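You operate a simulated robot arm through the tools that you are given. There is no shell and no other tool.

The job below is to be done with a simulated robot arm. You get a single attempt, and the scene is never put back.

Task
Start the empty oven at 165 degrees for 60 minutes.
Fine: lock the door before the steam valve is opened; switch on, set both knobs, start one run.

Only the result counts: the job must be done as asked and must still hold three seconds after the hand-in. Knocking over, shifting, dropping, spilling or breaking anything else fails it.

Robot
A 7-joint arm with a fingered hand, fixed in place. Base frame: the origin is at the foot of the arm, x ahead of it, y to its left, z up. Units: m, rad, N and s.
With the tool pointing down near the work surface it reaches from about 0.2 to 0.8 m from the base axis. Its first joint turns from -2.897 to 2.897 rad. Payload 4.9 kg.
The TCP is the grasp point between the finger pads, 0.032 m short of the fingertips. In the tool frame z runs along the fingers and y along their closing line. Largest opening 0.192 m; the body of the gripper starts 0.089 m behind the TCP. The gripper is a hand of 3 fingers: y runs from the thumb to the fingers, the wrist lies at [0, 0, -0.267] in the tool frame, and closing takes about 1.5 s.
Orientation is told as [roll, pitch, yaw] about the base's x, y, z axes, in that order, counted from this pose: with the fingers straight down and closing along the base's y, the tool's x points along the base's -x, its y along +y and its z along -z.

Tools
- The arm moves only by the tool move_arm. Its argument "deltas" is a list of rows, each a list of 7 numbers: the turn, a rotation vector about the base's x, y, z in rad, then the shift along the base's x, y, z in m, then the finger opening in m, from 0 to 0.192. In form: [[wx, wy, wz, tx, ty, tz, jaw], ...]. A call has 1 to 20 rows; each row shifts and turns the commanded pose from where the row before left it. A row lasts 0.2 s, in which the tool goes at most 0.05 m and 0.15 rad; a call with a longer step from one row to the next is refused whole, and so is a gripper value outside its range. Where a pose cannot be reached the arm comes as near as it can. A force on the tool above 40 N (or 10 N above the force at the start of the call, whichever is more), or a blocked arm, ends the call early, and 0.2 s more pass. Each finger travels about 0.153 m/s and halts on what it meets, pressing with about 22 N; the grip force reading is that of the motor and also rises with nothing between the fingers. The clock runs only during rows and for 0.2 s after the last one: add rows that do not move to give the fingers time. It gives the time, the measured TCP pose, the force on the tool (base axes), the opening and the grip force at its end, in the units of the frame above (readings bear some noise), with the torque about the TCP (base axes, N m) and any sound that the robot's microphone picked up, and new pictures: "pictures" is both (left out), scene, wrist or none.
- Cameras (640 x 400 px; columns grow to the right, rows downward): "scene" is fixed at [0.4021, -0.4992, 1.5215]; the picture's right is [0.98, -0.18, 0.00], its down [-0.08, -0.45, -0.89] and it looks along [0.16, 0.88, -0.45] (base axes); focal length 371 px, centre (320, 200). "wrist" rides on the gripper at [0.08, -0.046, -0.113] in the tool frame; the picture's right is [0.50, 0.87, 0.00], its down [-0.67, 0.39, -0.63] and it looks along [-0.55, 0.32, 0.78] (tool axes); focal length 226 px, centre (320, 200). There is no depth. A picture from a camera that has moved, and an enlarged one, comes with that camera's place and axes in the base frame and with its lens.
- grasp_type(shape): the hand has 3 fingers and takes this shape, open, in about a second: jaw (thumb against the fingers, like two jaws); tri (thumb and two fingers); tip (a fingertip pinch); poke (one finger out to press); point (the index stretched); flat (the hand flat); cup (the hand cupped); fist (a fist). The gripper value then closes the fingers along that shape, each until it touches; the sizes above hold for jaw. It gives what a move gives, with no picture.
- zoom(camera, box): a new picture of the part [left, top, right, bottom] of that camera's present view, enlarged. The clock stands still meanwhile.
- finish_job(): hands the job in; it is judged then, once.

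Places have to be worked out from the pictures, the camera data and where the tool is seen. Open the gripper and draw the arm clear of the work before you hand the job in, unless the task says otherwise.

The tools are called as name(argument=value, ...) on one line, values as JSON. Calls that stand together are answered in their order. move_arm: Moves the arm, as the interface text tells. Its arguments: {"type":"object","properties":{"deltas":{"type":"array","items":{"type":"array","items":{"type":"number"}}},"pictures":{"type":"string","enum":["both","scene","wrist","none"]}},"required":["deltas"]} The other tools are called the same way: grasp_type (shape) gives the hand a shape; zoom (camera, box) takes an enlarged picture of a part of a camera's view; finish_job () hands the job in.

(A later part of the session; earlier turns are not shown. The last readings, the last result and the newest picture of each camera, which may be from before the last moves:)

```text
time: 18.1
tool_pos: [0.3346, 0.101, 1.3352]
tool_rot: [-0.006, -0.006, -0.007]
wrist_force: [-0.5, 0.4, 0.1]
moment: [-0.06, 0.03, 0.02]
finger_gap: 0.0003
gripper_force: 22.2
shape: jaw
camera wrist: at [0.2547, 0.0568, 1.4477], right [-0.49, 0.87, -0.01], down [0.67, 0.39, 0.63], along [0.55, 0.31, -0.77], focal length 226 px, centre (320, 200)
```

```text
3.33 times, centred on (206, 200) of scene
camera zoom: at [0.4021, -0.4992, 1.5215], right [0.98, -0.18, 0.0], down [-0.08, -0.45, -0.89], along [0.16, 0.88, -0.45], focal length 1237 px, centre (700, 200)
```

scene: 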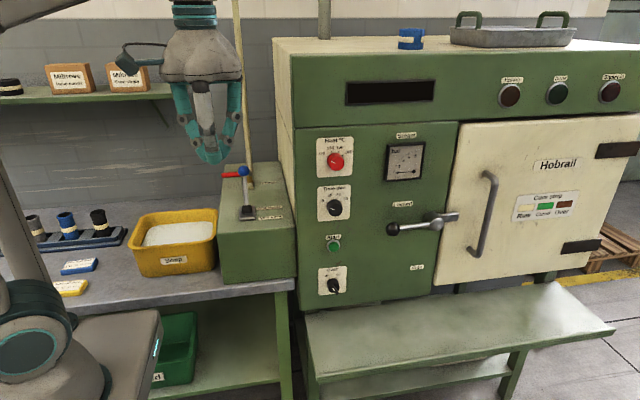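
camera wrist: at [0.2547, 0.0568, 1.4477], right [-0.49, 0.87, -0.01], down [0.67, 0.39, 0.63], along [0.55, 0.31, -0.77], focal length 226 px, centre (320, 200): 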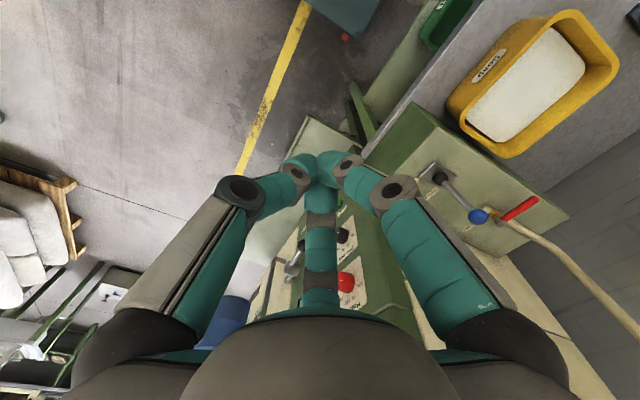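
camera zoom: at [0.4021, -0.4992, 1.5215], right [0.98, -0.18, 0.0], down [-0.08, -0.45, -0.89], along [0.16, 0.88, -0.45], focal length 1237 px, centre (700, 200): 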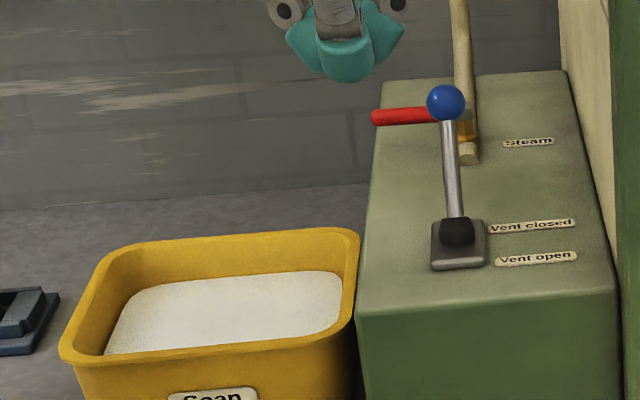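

Triangulating again: the steam pipe actually runs back along +y just over the box top before rising at the wall (~(0.375, 0.85)), so the red handle turns in the horizontal plane about a vertical stem at ≈(0.377, 0.61), tip ≈(0.294, 0.60, 1.072). I'll move the closed, down-pointing fingers above the front side of the handle.

move_arm(deltas=[[0, 0, 0, -0.004, 0.04, 0, 0.0], [0, 0, 0, -0.004, 0.04, 0, 0.0], [0, 0, 0, -0.004, 0.04, 0, 0.0], [0, 0, 0, -0.004, 0.04, 0, 0.0], [0, 0, 0, -0.004, 0.04, 0, 0.0], [0, 0, 0, -0.004, 0.04, 0, 0.0], [0, 0, 0, 0, 0.04, -0.01, 0.0], [0, 0, 0, 0, 0.04, -0.02, 0.0], [0, 0, 0, 0, 0.04, -0.03, 0.0], [0, 0, 0, 0, 0.04, -0.03, 0.0], [0, 0, 0, 0, 0.03, -0.03, 0.0]])

zoom(camera="scene", box=[190, 100, 302, 200])

zoom(camera="wrist", box=[220, 60, 540, 260])

```text
time: 20.5
tool_pos: [0.3114, 0.5325, 1.2164]
tool_rot: [-0.004, -0.005, -0.005]
wrist_force: [0.4, -0.4, 1.6]
moment: [0.04, -0.03, 0.0]
finger_gap: 0.0002
gripper_force: 22.0
shape: jaw
camera wrist: at [0.2314, 0.4884, 1.3289], right [-0.5, 0.87, 0.0], down [0.67, 0.38, 0.64], along [0.55, 0.31, -0.77], focal length 226 px, centre (320, 200)
```

scene: 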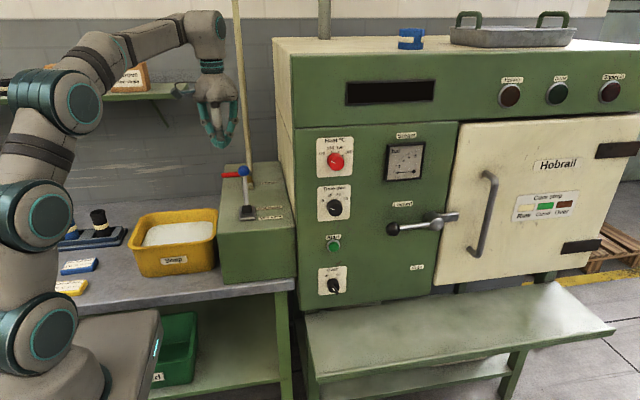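
wrist: 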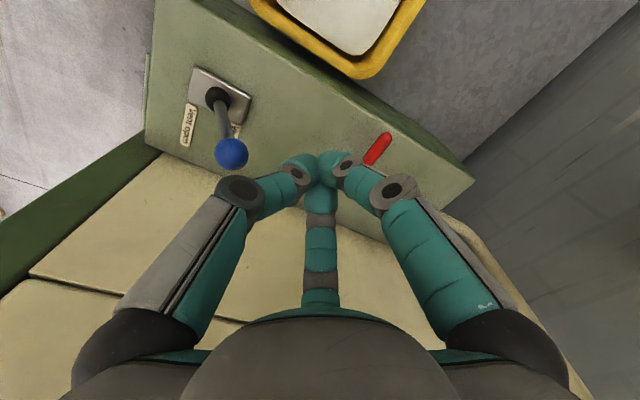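

```text
4.00 times, centred on (246, 150) of scene
camera zoom: at [0.4021, -0.4992, 1.5215], right [0.98, -0.18, 0.0], down [-0.08, -0.45, -0.89], along [0.16, 0.88, -0.45], focal length 1485 px, centre (616, 400)
```

zoom: 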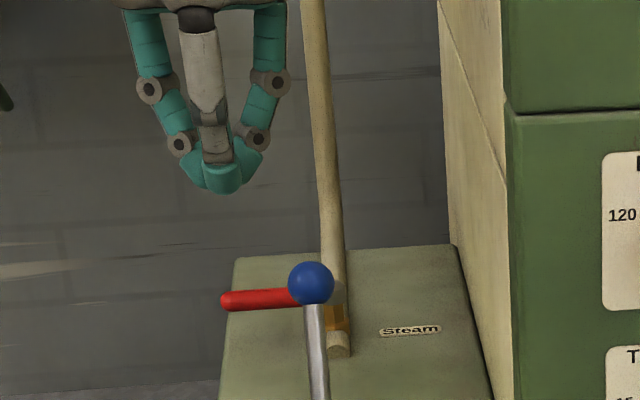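

```text
2.00 times, centred on (380, 160) of wrist
camera zoom: at [0.2314, 0.4884, 1.3289], right [-0.5, 0.87, 0.0], down [0.67, 0.38, 0.64], along [0.55, 0.31, -0.77], focal length 452 px, centre (200, 280)
```

zoom: 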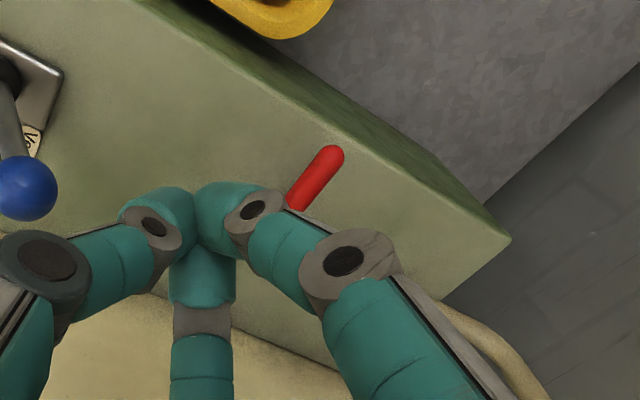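

Handle tip confirmed ≈(0.292, 0.608, 1.072), ball ≈(0.36, 0.46, 1.14). Descending in front of the handle to TCP (0.312, 0.56, 1.085).

move_arm(deltas=[[0, 0, 0, 0, 0.0275, -0.02, 0.0], [0, 0, 0, 0, 0, -0.03, 0.0], [0, 0, 0, 0, 0, -0.03, 0.0], [0, 0, 0, 0, 0, -0.03, 0.0], [0, 0, 0, 0, 0, -0.02, 0.0], [0, 0, 0, 0, 0, 0, 0.0]])

zoom(camera="scene", box=[190, 100, 302, 200])

zoom(camera="wrist", box=[220, 60, 540, 260])

```text
time: 21.9
tool_pos: [0.3102, 0.5606, 1.0848]
tool_rot: [-0.003, -0.005, -0.005]
wrist_force: [0.4, -0.2, 0.1]
moment: [0.0, 0.01, -0.01]
finger_gap: 0.0
gripper_force: 22.3
shape: jaw
camera wrist: at [0.2305, 0.5157, 1.1975], right [-0.5, 0.87, -0.01], down [0.67, 0.39, 0.63], along [0.55, 0.31, -0.77], focal length 226 px, centre (320, 200)
```

scene: 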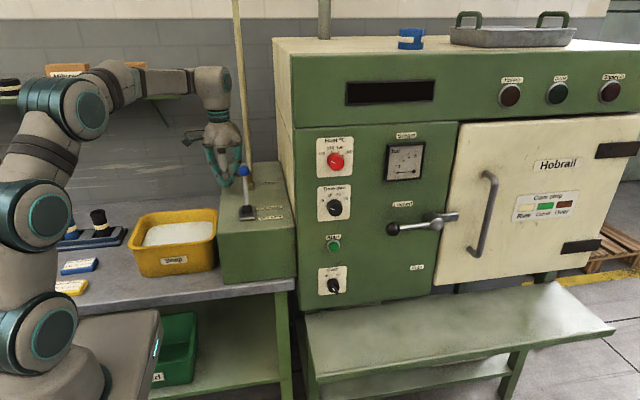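
wrist: 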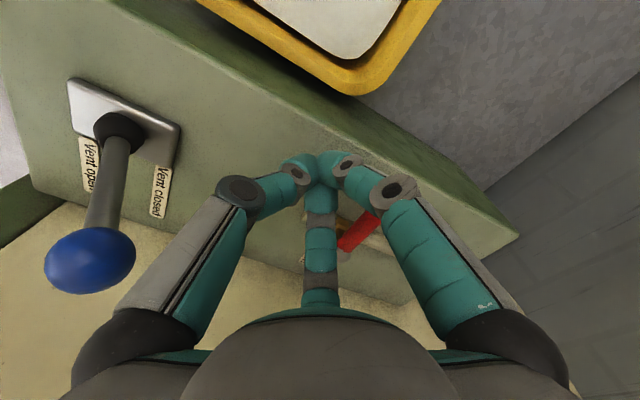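

```text
4.00 times, centred on (246, 150) of scene
camera zoom: at [0.4021, -0.4992, 1.5215], right [0.98, -0.18, 0.0], down [-0.08, -0.45, -0.89], along [0.16, 0.88, -0.45], focal length 1485 px, centre (616, 400)
```

zoom: 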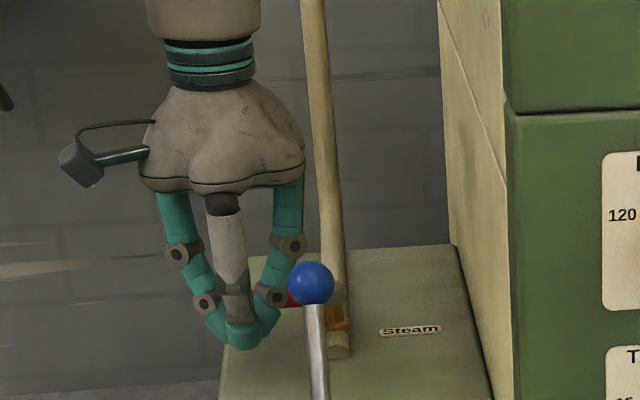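

```text
2.00 times, centred on (380, 160) of wrist
camera zoom: at [0.2305, 0.5157, 1.1975], right [-0.5, 0.87, -0.01], down [0.67, 0.39, 0.63], along [0.55, 0.31, -0.77], focal length 452 px, centre (200, 280)
```

zoom: 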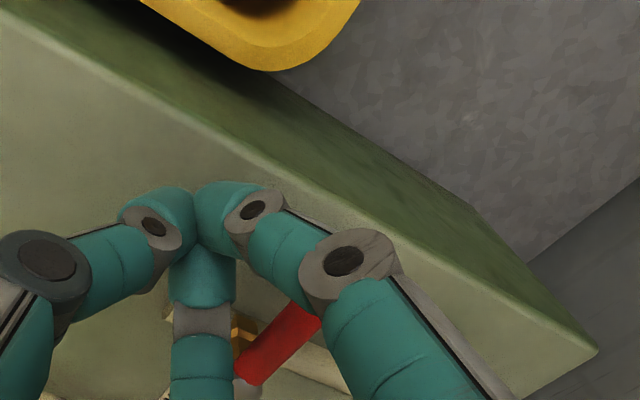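

Fingers sit in front of the handle. Pushing gently toward +y to see whether the handle yields that way.

move_arm(deltas=[[0, 0, 0, 0, 0.012, 0, 0.0], [0, 0, 0, 0, 0.012, 0, 0.0], [0, 0, 0, 0, 0.012, 0, 0.0], [0, 0, 0, 0.002, 0.012, 0, 0.0]])

zoom(camera="wrist", box=[220, 60, 540, 260])

zoom(camera="scene", box=[190, 100, 302, 200])

```text
time: 22.9
tool_pos: [0.3116, 0.6051, 1.0854]
tool_rot: [-0.009, -0.003, -0.007]
wrist_force: [-5.4, -28.4, 7.4]
moment: [-0.7, 0.07, -0.08]
finger_gap: 0.0
gripper_force: 21.9
shape: jaw
camera wrist: at [0.233, 0.5614, 1.1983], right [-0.49, 0.87, -0.01], down [0.67, 0.39, 0.63], along [0.55, 0.31, -0.78], focal length 226 px, centre (320, 200)
```

scene: 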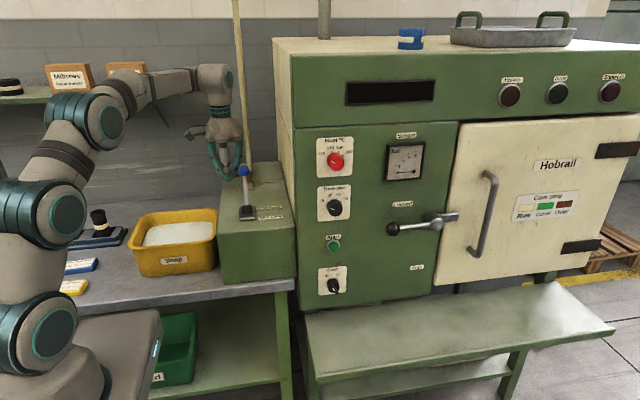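
wrist: 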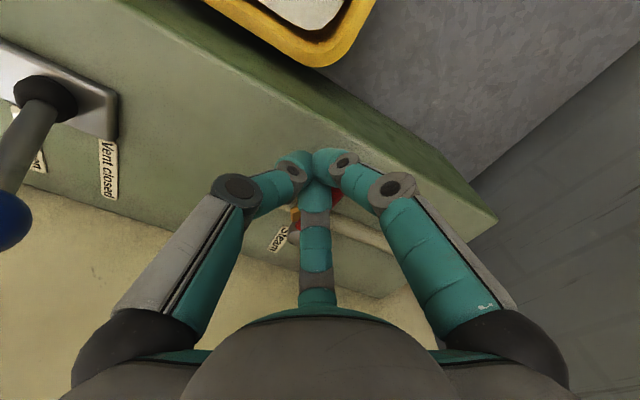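

```text
2.00 times, centred on (380, 160) of wrist
camera zoom: at [0.233, 0.5614, 1.1983], right [-0.49, 0.87, -0.01], down [0.67, 0.39, 0.63], along [0.55, 0.31, -0.78], focal length 452 px, centre (200, 280)
```

zoom: 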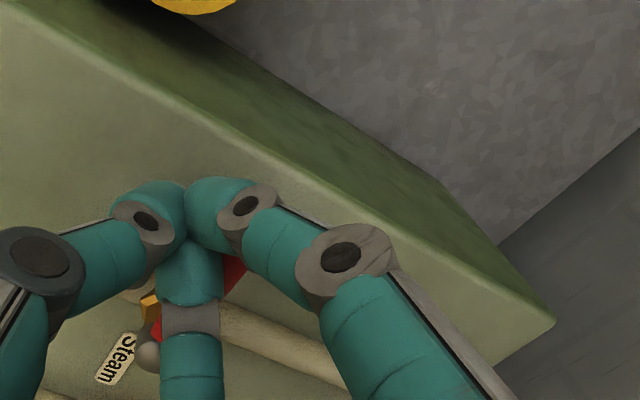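

```text
4.00 times, centred on (246, 150) of scene
camera zoom: at [0.4021, -0.4992, 1.5215], right [0.98, -0.18, 0.0], down [-0.08, -0.45, -0.89], along [0.16, 0.88, -0.45], focal length 1485 px, centre (616, 400)
```

zoom: 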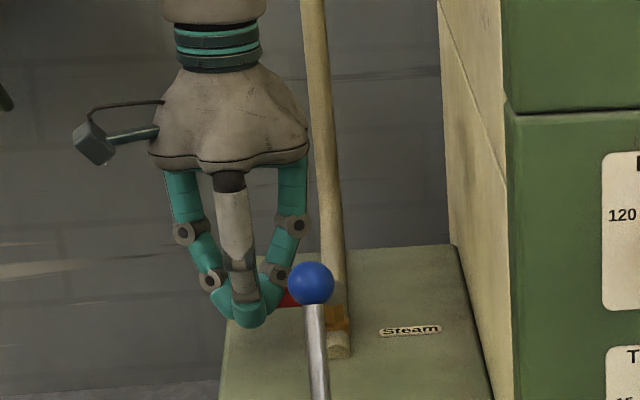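

The handle is blocked toward +y (28 N, no turn), so it must turn toward −y. I back off, lift over the handle, and come down behind it.

move_arm(deltas=[[0, 0, 0, 0, -0.02, 0, 0.0], [0, 0, 0, 0, 0, 0.035, 0.0], [0, 0, 0, 0, 0, 0.035, 0.0], [0, 0, 0, 0, 0.03, 0.01, 0.0], [0, 0, 0, 0, 0.03, 0, 0.0], [0, 0, 0, 0, 0.03, 0, 0.0], [0, 0, 0, 0, 0.012, 0, 0.0], [0, 0, 0, 0, 0, 0, 0.0]])

zoom(camera="wrist", box=[220, 60, 540, 260])

zoom(camera="scene", box=[190, 100, 302, 200])

```text
time: 24.7
tool_pos: [0.3011, 0.657, 1.1517]
tool_rot: [-0.004, -0.007, -0.006]
wrist_force: [-0.1, 0.3, -0.1]
moment: [-0.04, 0.01, 0.0]
finger_gap: 0.0
gripper_force: 21.8
shape: jaw
out of reach, approached as far as the arm can: row 6, 7
camera wrist: at [0.2224, 0.613, 1.2645], right [-0.5, 0.87, -0.01], down [0.67, 0.39, 0.63], along [0.55, 0.31, -0.77], focal length 226 px, centre (320, 200)
```

scene: 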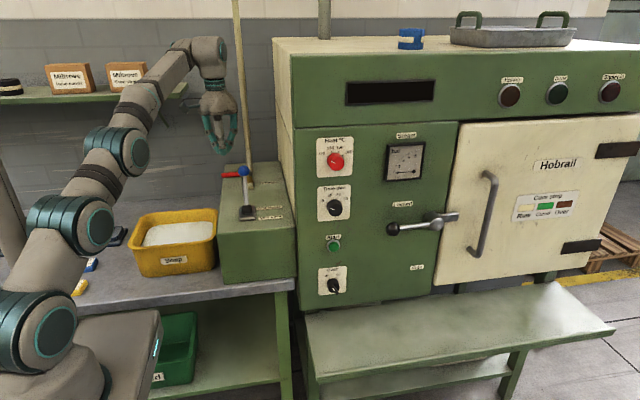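
wrist: 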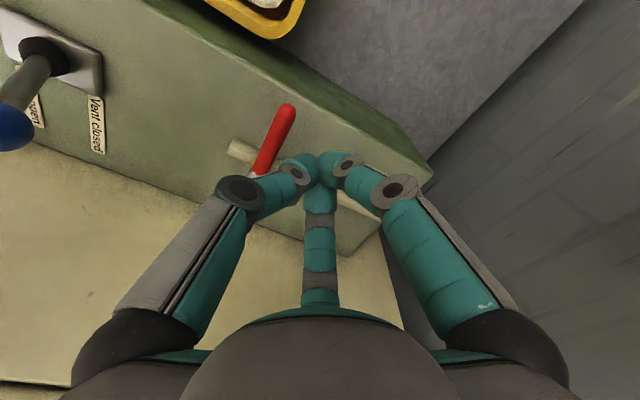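

```text
2.00 times, centred on (380, 160) of wrist
camera zoom: at [0.2224, 0.613, 1.2645], right [-0.5, 0.87, -0.01], down [0.67, 0.39, 0.63], along [0.55, 0.31, -0.77], focal length 452 px, centre (200, 280)
```

zoom: 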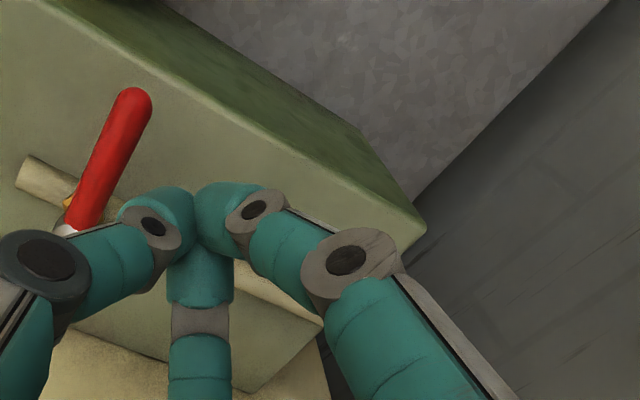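

```text
4.00 times, centred on (246, 150) of scene
camera zoom: at [0.4021, -0.4992, 1.5215], right [0.98, -0.18, 0.0], down [-0.08, -0.45, -0.89], along [0.16, 0.88, -0.45], focal length 1485 px, centre (616, 400)
```

zoom: 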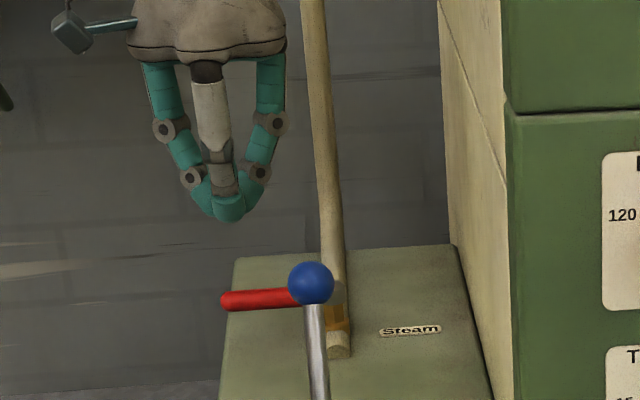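

Handle lies along x at y≈0.618 (tip x≈0.291). I'm at y=0.657, just behind it; descending there (lower height gives more reach).

move_arm(deltas=[[0, 0, 0, 0.002, 0.002, -0.015, 0.0], [0, 0, 0, 0.005, 0.002, -0.015, 0.0], [0, 0, 0, 0.005, 0, -0.015, 0.0], [0, 0, 0, 0, 0, -0.015, 0.0], [0, 0, 0, 0, 0, -0.004, 0.0]])

zoom(camera="wrist", box=[220, 60, 540, 260])

zoom(camera="scene", box=[190, 100, 302, 200])

```text
time: 25.9
tool_pos: [0.3143, 0.6616, 1.0872]
tool_rot: [-0.004, -0.004, -0.005]
wrist_force: [-0.5, 1.1, 0.1]
moment: [0.01, -0.02, 0.02]
finger_gap: 0.0
gripper_force: 22.1
shape: jaw
camera wrist: at [0.2345, 0.617, 1.2003], right [-0.5, 0.87, -0.01], down [0.67, 0.39, 0.63], along [0.55, 0.31, -0.77], focal length 226 px, centre (320, 200)
```

scene: 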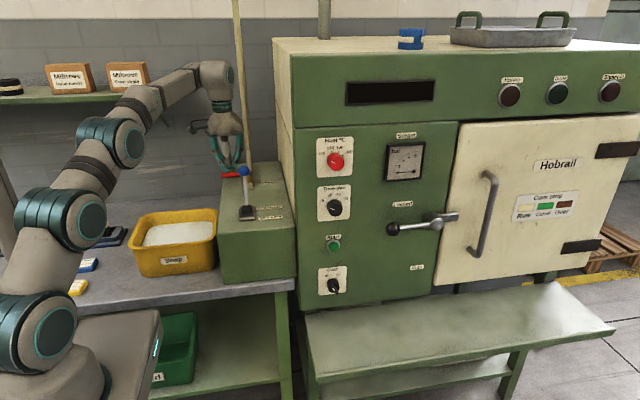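
wrist: 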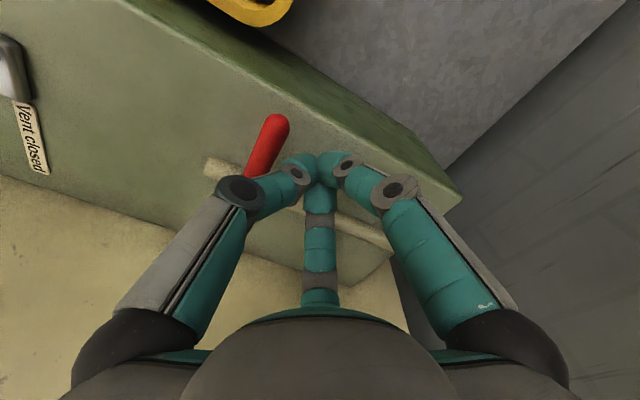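

```text
2.00 times, centred on (380, 160) of wrist
camera zoom: at [0.2345, 0.617, 1.2003], right [-0.5, 0.87, -0.01], down [0.67, 0.39, 0.63], along [0.55, 0.31, -0.77], focal length 452 px, centre (200, 280)
```

zoom: 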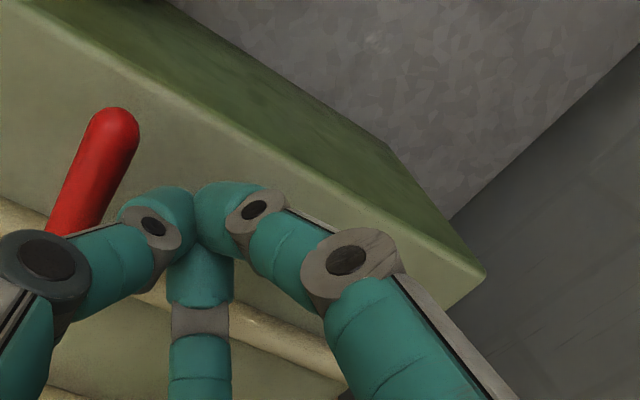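

```text
4.00 times, centred on (246, 150) of scene
camera zoom: at [0.4021, -0.4992, 1.5215], right [0.98, -0.18, 0.0], down [-0.08, -0.45, -0.89], along [0.16, 0.88, -0.45], focal length 1485 px, centre (616, 400)
```

zoom: 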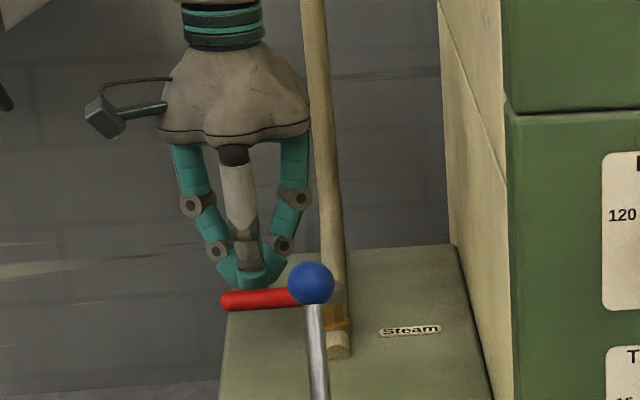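

Now behind the handle. Pushing toward −y along its arc, first part.

move_arm(deltas=[[0, 0, 0, 0, -0.014, 0, 0.0], [0, 0, 0, 0, -0.012, 0, 0.0], [0, 0, 0, -0.002, -0.014, 0, 0.0], [0, 0, 0, 0.001, -0.0165, 0, 0.0]])

zoom(camera="wrist", box=[220, 60, 540, 260])

zoom(camera="scene", box=[190, 100, 302, 200])

```text
time: 26.9
tool_pos: [0.313, 0.6057, 1.0878]
tool_rot: [-0.005, -0.004, -0.004]
wrist_force: [-1.3, 1.0, -0.1]
moment: [0.01, 0.02, -0.01]
finger_gap: 0.0
gripper_force: 21.9
shape: jaw
camera wrist: at [0.2336, 0.5601, 1.2], right [-0.49, 0.87, -0.01], down [0.67, 0.39, 0.63], along [0.55, 0.31, -0.77], focal length 226 px, centre (320, 200)
```

scene: 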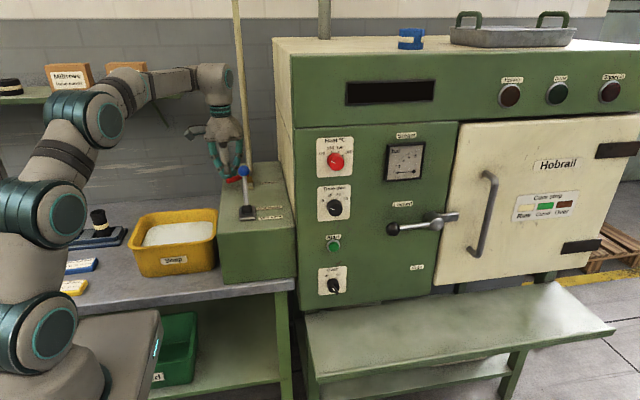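
wrist: 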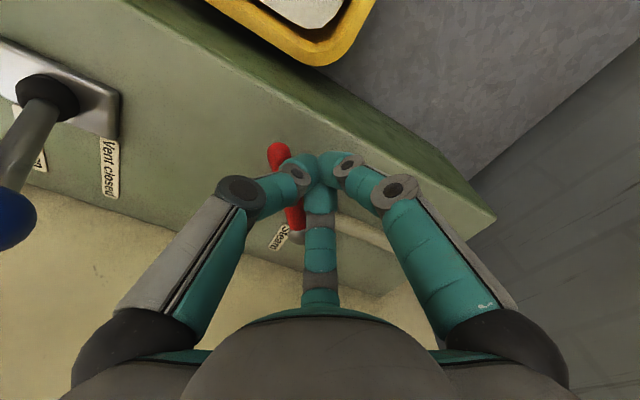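

```text
2.00 times, centred on (380, 160) of wrist
camera zoom: at [0.2336, 0.5601, 1.2], right [-0.49, 0.87, -0.01], down [0.67, 0.39, 0.63], along [0.55, 0.31, -0.77], focal length 452 px, centre (200, 280)
```

zoom: 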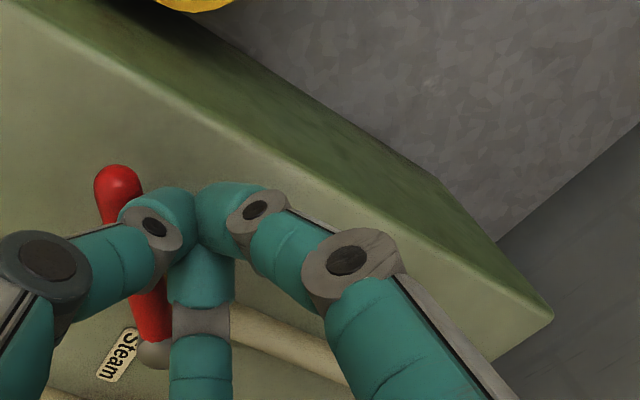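

```text
4.00 times, centred on (246, 150) of scene
camera zoom: at [0.4021, -0.4992, 1.5215], right [0.98, -0.18, 0.0], down [-0.08, -0.45, -0.89], along [0.16, 0.88, -0.45], focal length 1485 px, centre (616, 400)
```

zoom: 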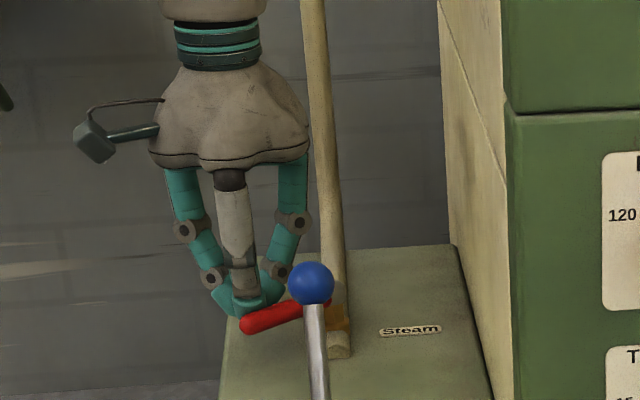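

The handle turns this way. Continuing along the arc toward alignment with the pipe.

move_arm(deltas=[[0, 0, 0, 0.0055, -0.0163, 0, 0.0], [0, 0, 0, 0.0095, -0.0144, 0, 0.0], [0, 0, 0, 0.0129, -0.0114, 0, 0.0]])

zoom(camera="wrist", box=[120, 100, 440, 300])

zoom(camera="scene", box=[190, 100, 302, 200])

```text
time: 27.7
tool_pos: [0.341, 0.562, 1.088]
tool_rot: [-0.004, -0.003, -0.007]
wrist_force: [0.2, -0.2, -0.2]
moment: [-0.04, 0.01, 0.02]
finger_gap: 0.0
gripper_force: 22.3
shape: jaw
camera wrist: at [0.2615, 0.5173, 1.2005], right [-0.49, 0.87, -0.01], down [0.67, 0.39, 0.63], along [0.55, 0.31, -0.77], focal length 226 px, centre (320, 200)
```

scene: 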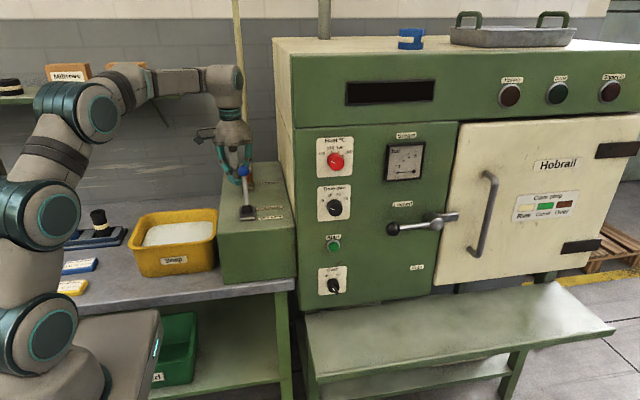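
wrist: 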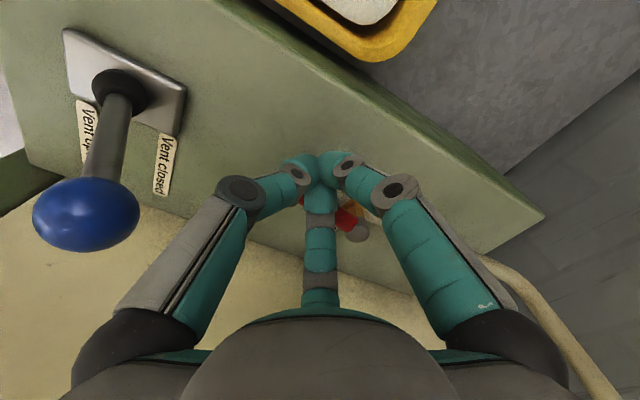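

```text
2.00 times, centred on (280, 200) of wrist
camera zoom: at [0.2615, 0.5173, 1.2005], right [-0.49, 0.87, -0.01], down [0.67, 0.39, 0.63], along [0.55, 0.31, -0.77], focal length 452 px, centre (400, 200)
```

zoom: 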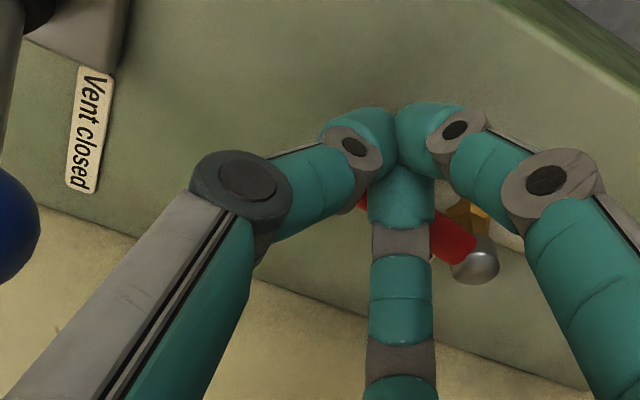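

```text
4.00 times, centred on (246, 150) of scene
camera zoom: at [0.4021, -0.4992, 1.5215], right [0.98, -0.18, 0.0], down [-0.08, -0.45, -0.89], along [0.16, 0.88, -0.45], focal length 1485 px, centre (616, 400)
```

zoom: 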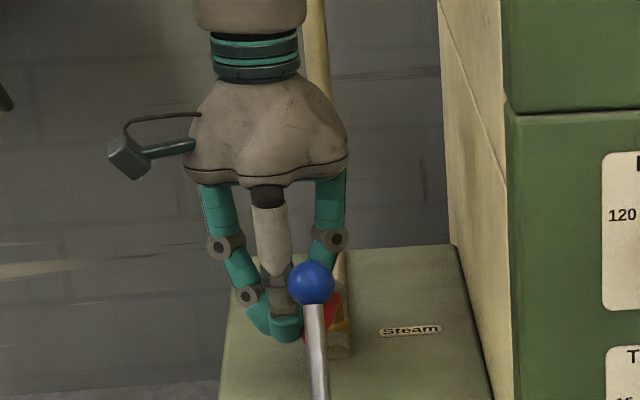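

Most of the way round; the last piece is mainly +x until the stop.

move_arm(deltas=[[0, 0, 0, 0.01, -0.004, 0, 0.0], [0, 0, 0, 0.008, 0, 0, 0.0], [0, 0, 0, 0.008, 0, 0, 0.0], [0, 0, 0, 0.006, 0, 0, 0.0]])

zoom(camera="wrist", box=[120, 100, 440, 300])

zoom(camera="scene", box=[190, 100, 302, 200])

zoom(camera="scene", box=[380, 60, 640, 220])

```text
time: 28.6
tool_pos: [0.3611, 0.56, 1.0873]
tool_rot: [-0.006, 0.009, 0.001]
wrist_force: [-16.8, -4.5, 3.8]
moment: [-0.16, 0.46, -0.2]
finger_gap: 0.0002
gripper_force: 22.3
shape: jaw
stopped in row 4: the force on the tool passed its limit at 46 N (the readings are from after the stop); the commanded pose is now the measured one
camera wrist: at [0.2839, 0.5147, 1.2009], right [-0.5, 0.87, 0.0], down [0.68, 0.39, 0.62], along [0.54, 0.31, -0.78], focal length 226 px, centre (320, 200)
```

scene: 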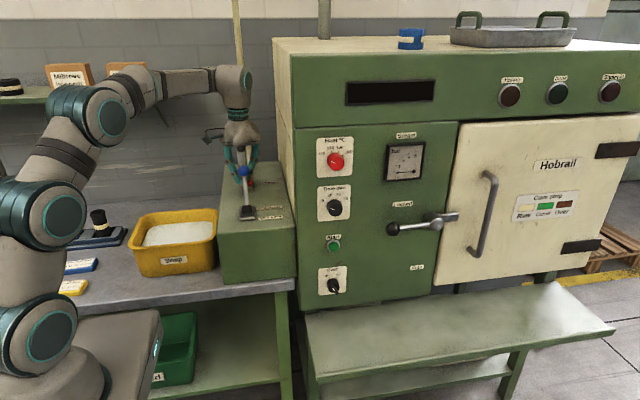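
wrist: 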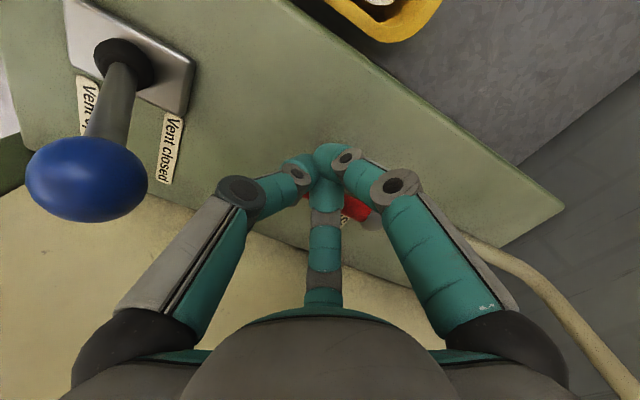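

```text
2.00 times, centred on (280, 200) of wrist
camera zoom: at [0.2839, 0.5147, 1.2009], right [-0.5, 0.87, 0.0], down [0.68, 0.39, 0.62], along [0.54, 0.31, -0.78], focal length 452 px, centre (400, 200)
```

zoom: 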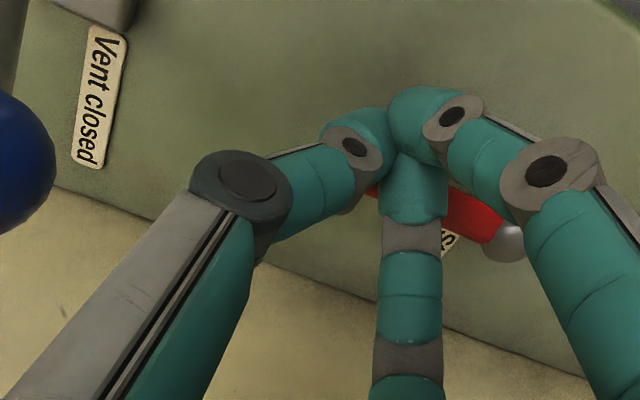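

```text
4.00 times, centred on (246, 150) of scene
camera zoom: at [0.4021, -0.4992, 1.5215], right [0.98, -0.18, 0.0], down [-0.08, -0.45, -0.89], along [0.16, 0.88, -0.45], focal length 1485 px, centre (616, 400)
```

zoom: 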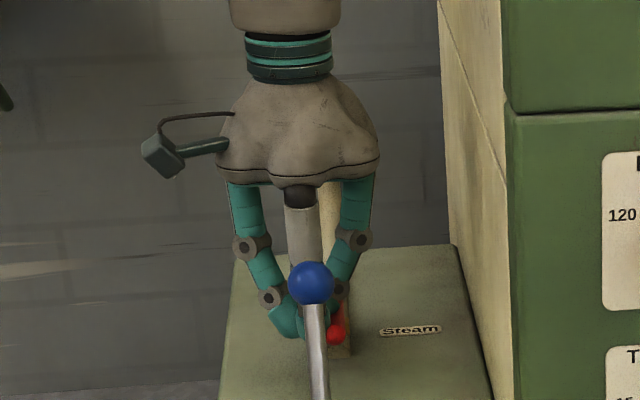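

```text
2.46 times, centred on (510, 140) of scene
camera zoom: at [0.4021, -0.4992, 1.5215], right [0.98, -0.18, 0.0], down [-0.08, -0.45, -0.89], along [0.16, 0.88, -0.45], focal length 914 px, centre (-148, 348)
```

zoom: 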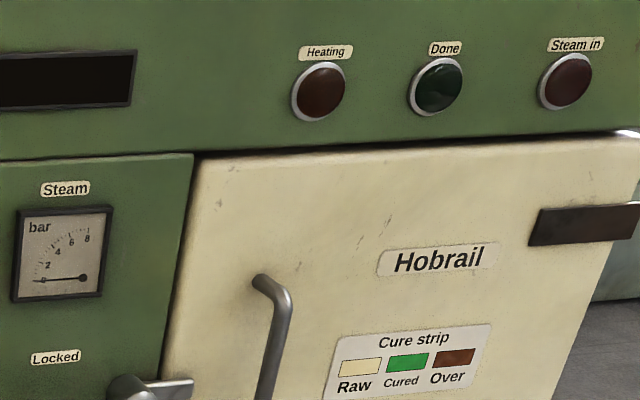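

The handle hit its stop pointing along the pipe (open). Backing off to the left and lifting straight up.

move_arm(deltas=[[0, 0, 0, -0.02, 0.004, 0, 0.0], [0, 0, 0, 0, 0, 0.03, 0.0], [0, 0, 0, 0, 0, 0.04, 0.0], [0, 0, 0, 0, 0, 0.045, 0.0], [0, 0, 0, 0, 0, 0.045, 0.0], [0, 0, 0, 0, -0.02, 0.04, 0.0], [0, 0, 0, 0, -0.045, 0.01, 0.0], [0, 0, 0, 0, -0.045, 0, 0.0], [0, 0, 0, 0, -0.045, 0, 0.0], [0, 0, 0, 0, -0.045, 0, 0.0]])

zoom(camera="wrist", box=[380, 60, 640, 260])

zoom(camera="scene", box=[190, 100, 302, 200])

zoom(camera="scene", box=[380, 60, 640, 220])

```text
time: 30.8
tool_pos: [0.3416, 0.3607, 1.2939]
tool_rot: [-0.008, 0.008, -0.003]
wrist_force: [0.0, 0.8, -0.9]
moment: [-0.03, 0.04, -0.02]
finger_gap: 0.0
gripper_force: 22.2
shape: jaw
out of reach, approached as far as the arm can: row 6
camera wrist: at [0.2642, 0.3165, 1.4067], right [-0.5, 0.87, 0.0], down [0.68, 0.39, 0.62], along [0.54, 0.31, -0.78], focal length 226 px, centre (320, 200)
```

scene: 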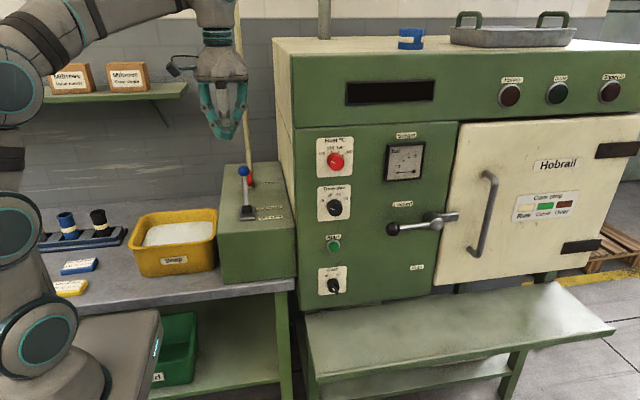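
wrist: 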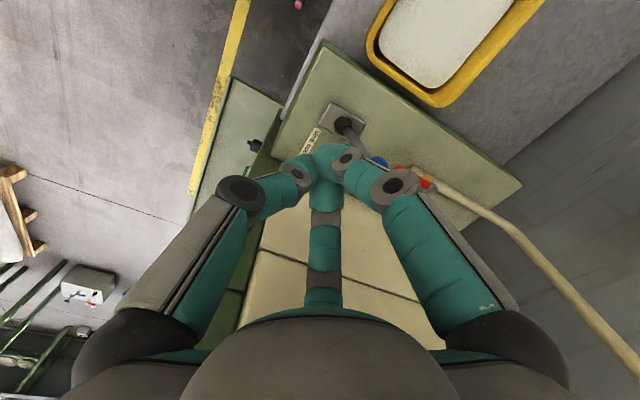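

```text
2.00 times, centred on (510, 160) of wrist
camera zoom: at [0.2642, 0.3165, 1.4067], right [-0.5, 0.87, 0.0], down [0.68, 0.39, 0.62], along [0.54, 0.31, -0.78], focal length 452 px, centre (-60, 280)
```

zoom: 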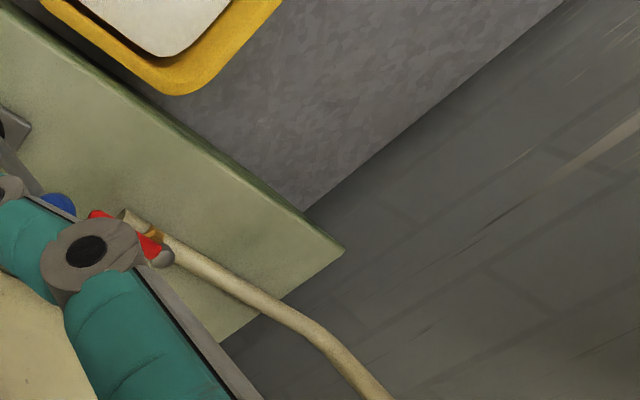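

```text
4.00 times, centred on (246, 150) of scene
camera zoom: at [0.4021, -0.4992, 1.5215], right [0.98, -0.18, 0.0], down [-0.08, -0.45, -0.89], along [0.16, 0.88, -0.45], focal length 1485 px, centre (616, 400)
```

zoom: 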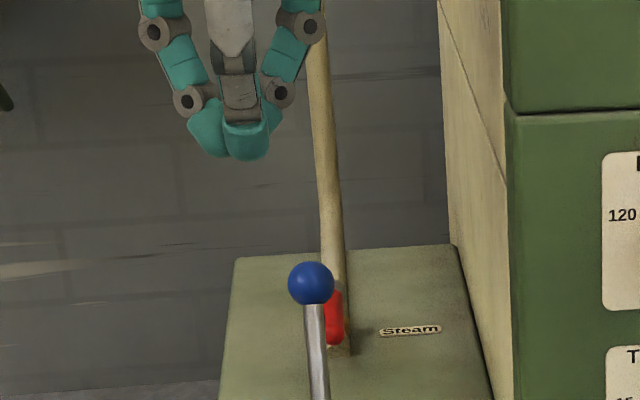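

```text
2.46 times, centred on (510, 140) of scene
camera zoom: at [0.4021, -0.4992, 1.5215], right [0.98, -0.18, 0.0], down [-0.08, -0.45, -0.89], along [0.16, 0.88, -0.45], focal length 914 px, centre (-148, 348)
```

zoom: 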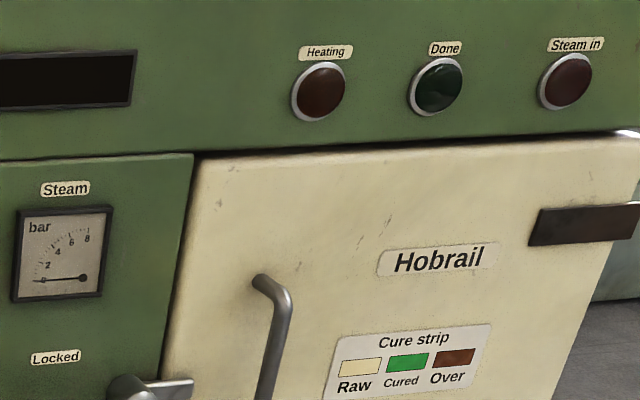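

Valve handle now lies in line with the pipe and the vent lever is untouched. Next I go back in front of the panel, hand facing +y, to look at the oven switch up close.

move_arm(deltas=[[0, 0, 0, 0, -0.045, 0, 0.0], [0, 0, 0, 0, -0.045, 0, 0.0], [0, 0, 0, 0, -0.045, 0, 0.0], [0, 0, 0, 0, -0.045, 0, 0.0], [0.142, 0, 0, 0.014, -0.015, -0.03, 0.0], [0.142, 0, 0, 0.014, -0.015, -0.03, 0.0], [0.142, 0, 0, 0.014, -0.015, -0.03, 0.0], [0.142, 0, 0, 0.014, -0.015, -0.03, 0.0], [0.142, 0, 0, 0.014, -0.015, -0.03, 0.0], [0.142, 0, 0, 0.014, -0.015, -0.03, 0.0], [0.142, 0, 0, 0.014, -0.015, -0.03, 0.0], [0.142, 0, 0, 0.014, -0.015, -0.03, 0.0], [0.142, 0, 0, 0.014, -0.015, -0.03, 0.0], [0.142, 0, 0, 0.014, -0.015, -0.03, 0.0], [0.142, 0, 0, 0.014, -0.015, -0.03, 0.0]])

zoom(camera="wrist", box=[160, 0, 480, 200])

zoom(camera="scene", box=[300, 220, 396, 310])

```text
time: 34.0
tool_pos: [0.498, 0.016, 0.9673]
tool_rot: [1.558, 0.0, 0.004]
wrist_force: [0.7, 0.2, 1.1]
moment: [-0.07, 0.0, 0.06]
finger_gap: 0.0002
gripper_force: 21.7
shape: jaw
camera wrist: at [0.4196, -0.0977, 0.9213], right [-0.5, 0.01, 0.86], down [0.67, -0.62, 0.4], along [0.54, 0.78, 0.31], focal length 226 px, centre (320, 200)
```

scene: 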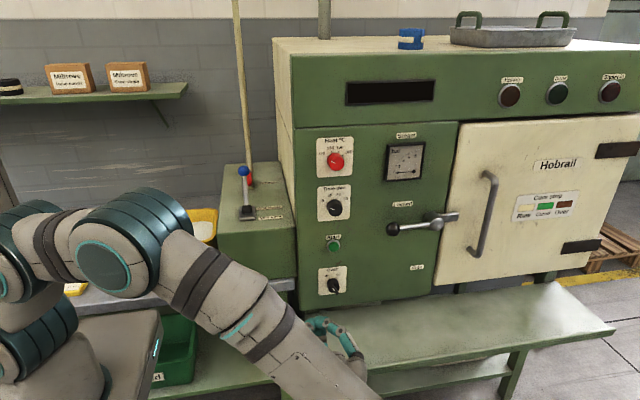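
wrist: 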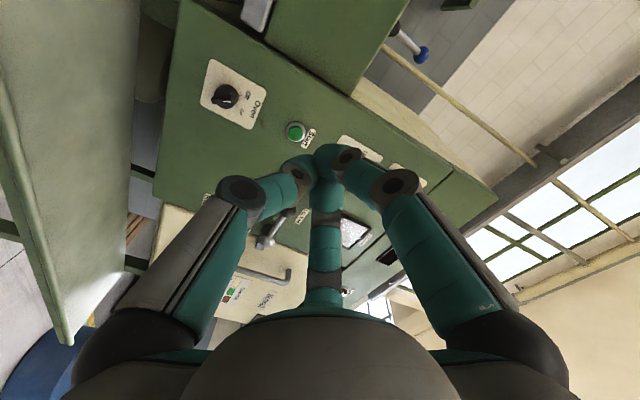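

```text
2.00 times, centred on (320, 100) of wrist
camera zoom: at [0.4196, -0.0977, 0.9213], right [-0.5, 0.01, 0.86], down [0.67, -0.62, 0.4], along [0.54, 0.78, 0.31], focal length 452 px, centre (320, 400)
```

zoom: 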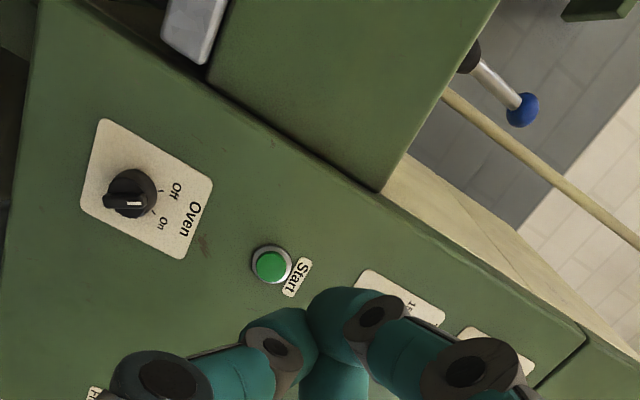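

```text
4.44 times, centred on (348, 265) of scene
camera zoom: at [0.4021, -0.4992, 1.5215], right [0.98, -0.18, 0.0], down [-0.08, -0.45, -0.89], along [0.16, 0.88, -0.45], focal length 1650 px, centre (196, -89)
```

zoom: 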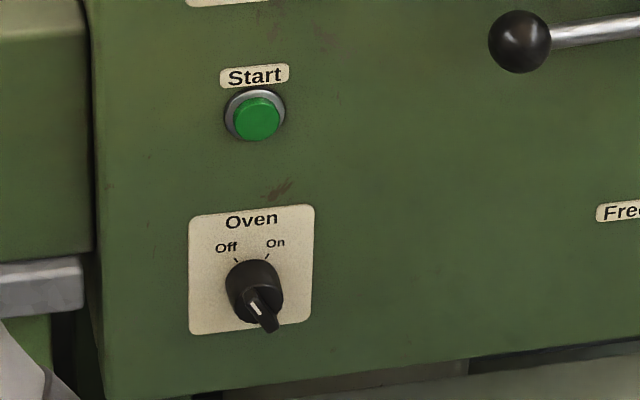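

zoom(camera="wrist", box=[190, 50, 286, 140])

zoom(camera="scene", box=[310, 255, 358, 300])

```text
4.44 times, centred on (238, 95) of wrist
camera zoom: at [0.4196, -0.0977, 0.9213], right [-0.5, 0.01, 0.86], down [0.67, -0.62, 0.4], along [0.54, 0.78, 0.31], focal length 1005 px, centre (684, 667)
```

zoom: 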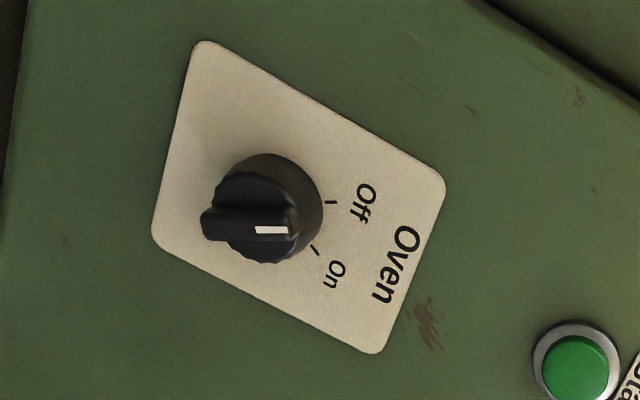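

```text
8.89 times, centred on (334, 278) of scene
camera zoom: at [0.4021, -0.4992, 1.5215], right [0.98, -0.18, 0.0], down [-0.08, -0.45, -0.89], along [0.16, 0.88, -0.45], focal length 3299 px, centre (196, -489)
```

zoom: 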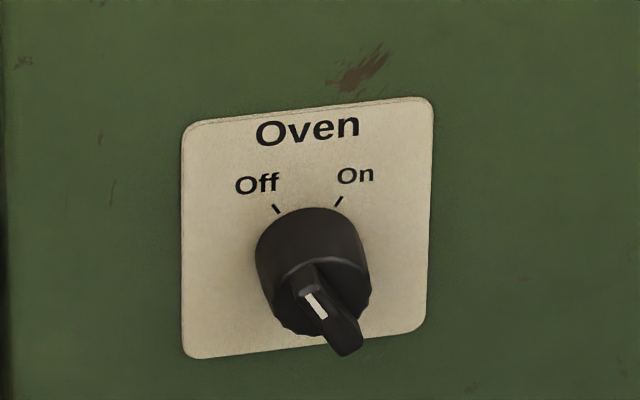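

The fin's white mark points up-left (Off); On is ~60° clockwise. Switch centre ≈(0.585, 0.29, 0.84); a shelf lies below at z≈0.75, so I tilt the hand slightly nose-down and pre-rotate it about its axis, opening the jaw to 0.08, well in front of the switch.

move_arm(deltas=[[-0.1, 0, 0, 0.02, 0, -0.01, 0.08], [-0.08, 0, 0, 0.02, 0, -0.01, 0.08], [0, 0.13, 0, 0.02, 0.02, -0.02, 0.08], [0, 0.13, 0, 0.015, 0.02, -0.02, 0.08], [0, 0.13, 0, 0.012, 0.02, -0.02, 0.08], [0, 0.13, 0, 0, 0.02, -0.02, 0.08], [0, 0, 0, 0, 0.02, -0.02, 0.08], [0, 0, 0, 0, 0, 0, 0.08]])

zoom(camera="scene", box=[270, 220, 430, 340])

```text
time: 35.8
tool_pos: [0.5826, 0.1159, 0.8434]
tool_rot: [1.378, 0.523, 0.005]
wrist_force: [0.3, 0.7, 0.3]
moment: [0.0, -0.01, 0.0]
finger_gap: 0.0767
gripper_force: 0.0
shape: jaw
camera wrist: at [0.5039, -0.0034, 0.8633], right [-0.01, 0.16, 0.99], down [0.83, -0.54, 0.1], along [0.55, 0.82, -0.13], focal length 226 px, centre (320, 200)
```

scene: 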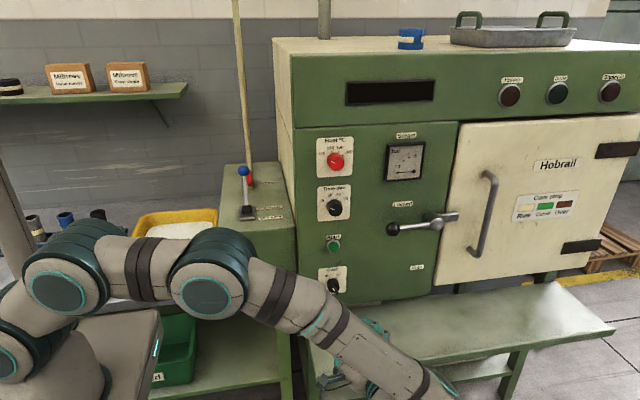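
wrist: 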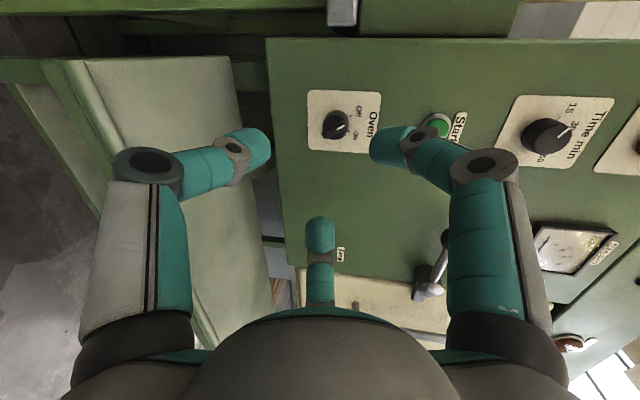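

```text
3.33 times, centred on (350, 280) of scene
camera zoom: at [0.4021, -0.4992, 1.5215], right [0.98, -0.18, 0.0], down [-0.08, -0.45, -0.89], along [0.16, 0.88, -0.45], focal length 1237 px, centre (220, -67)
```

zoom: 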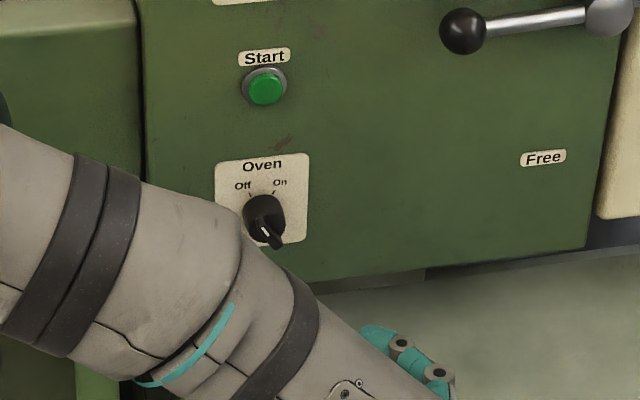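

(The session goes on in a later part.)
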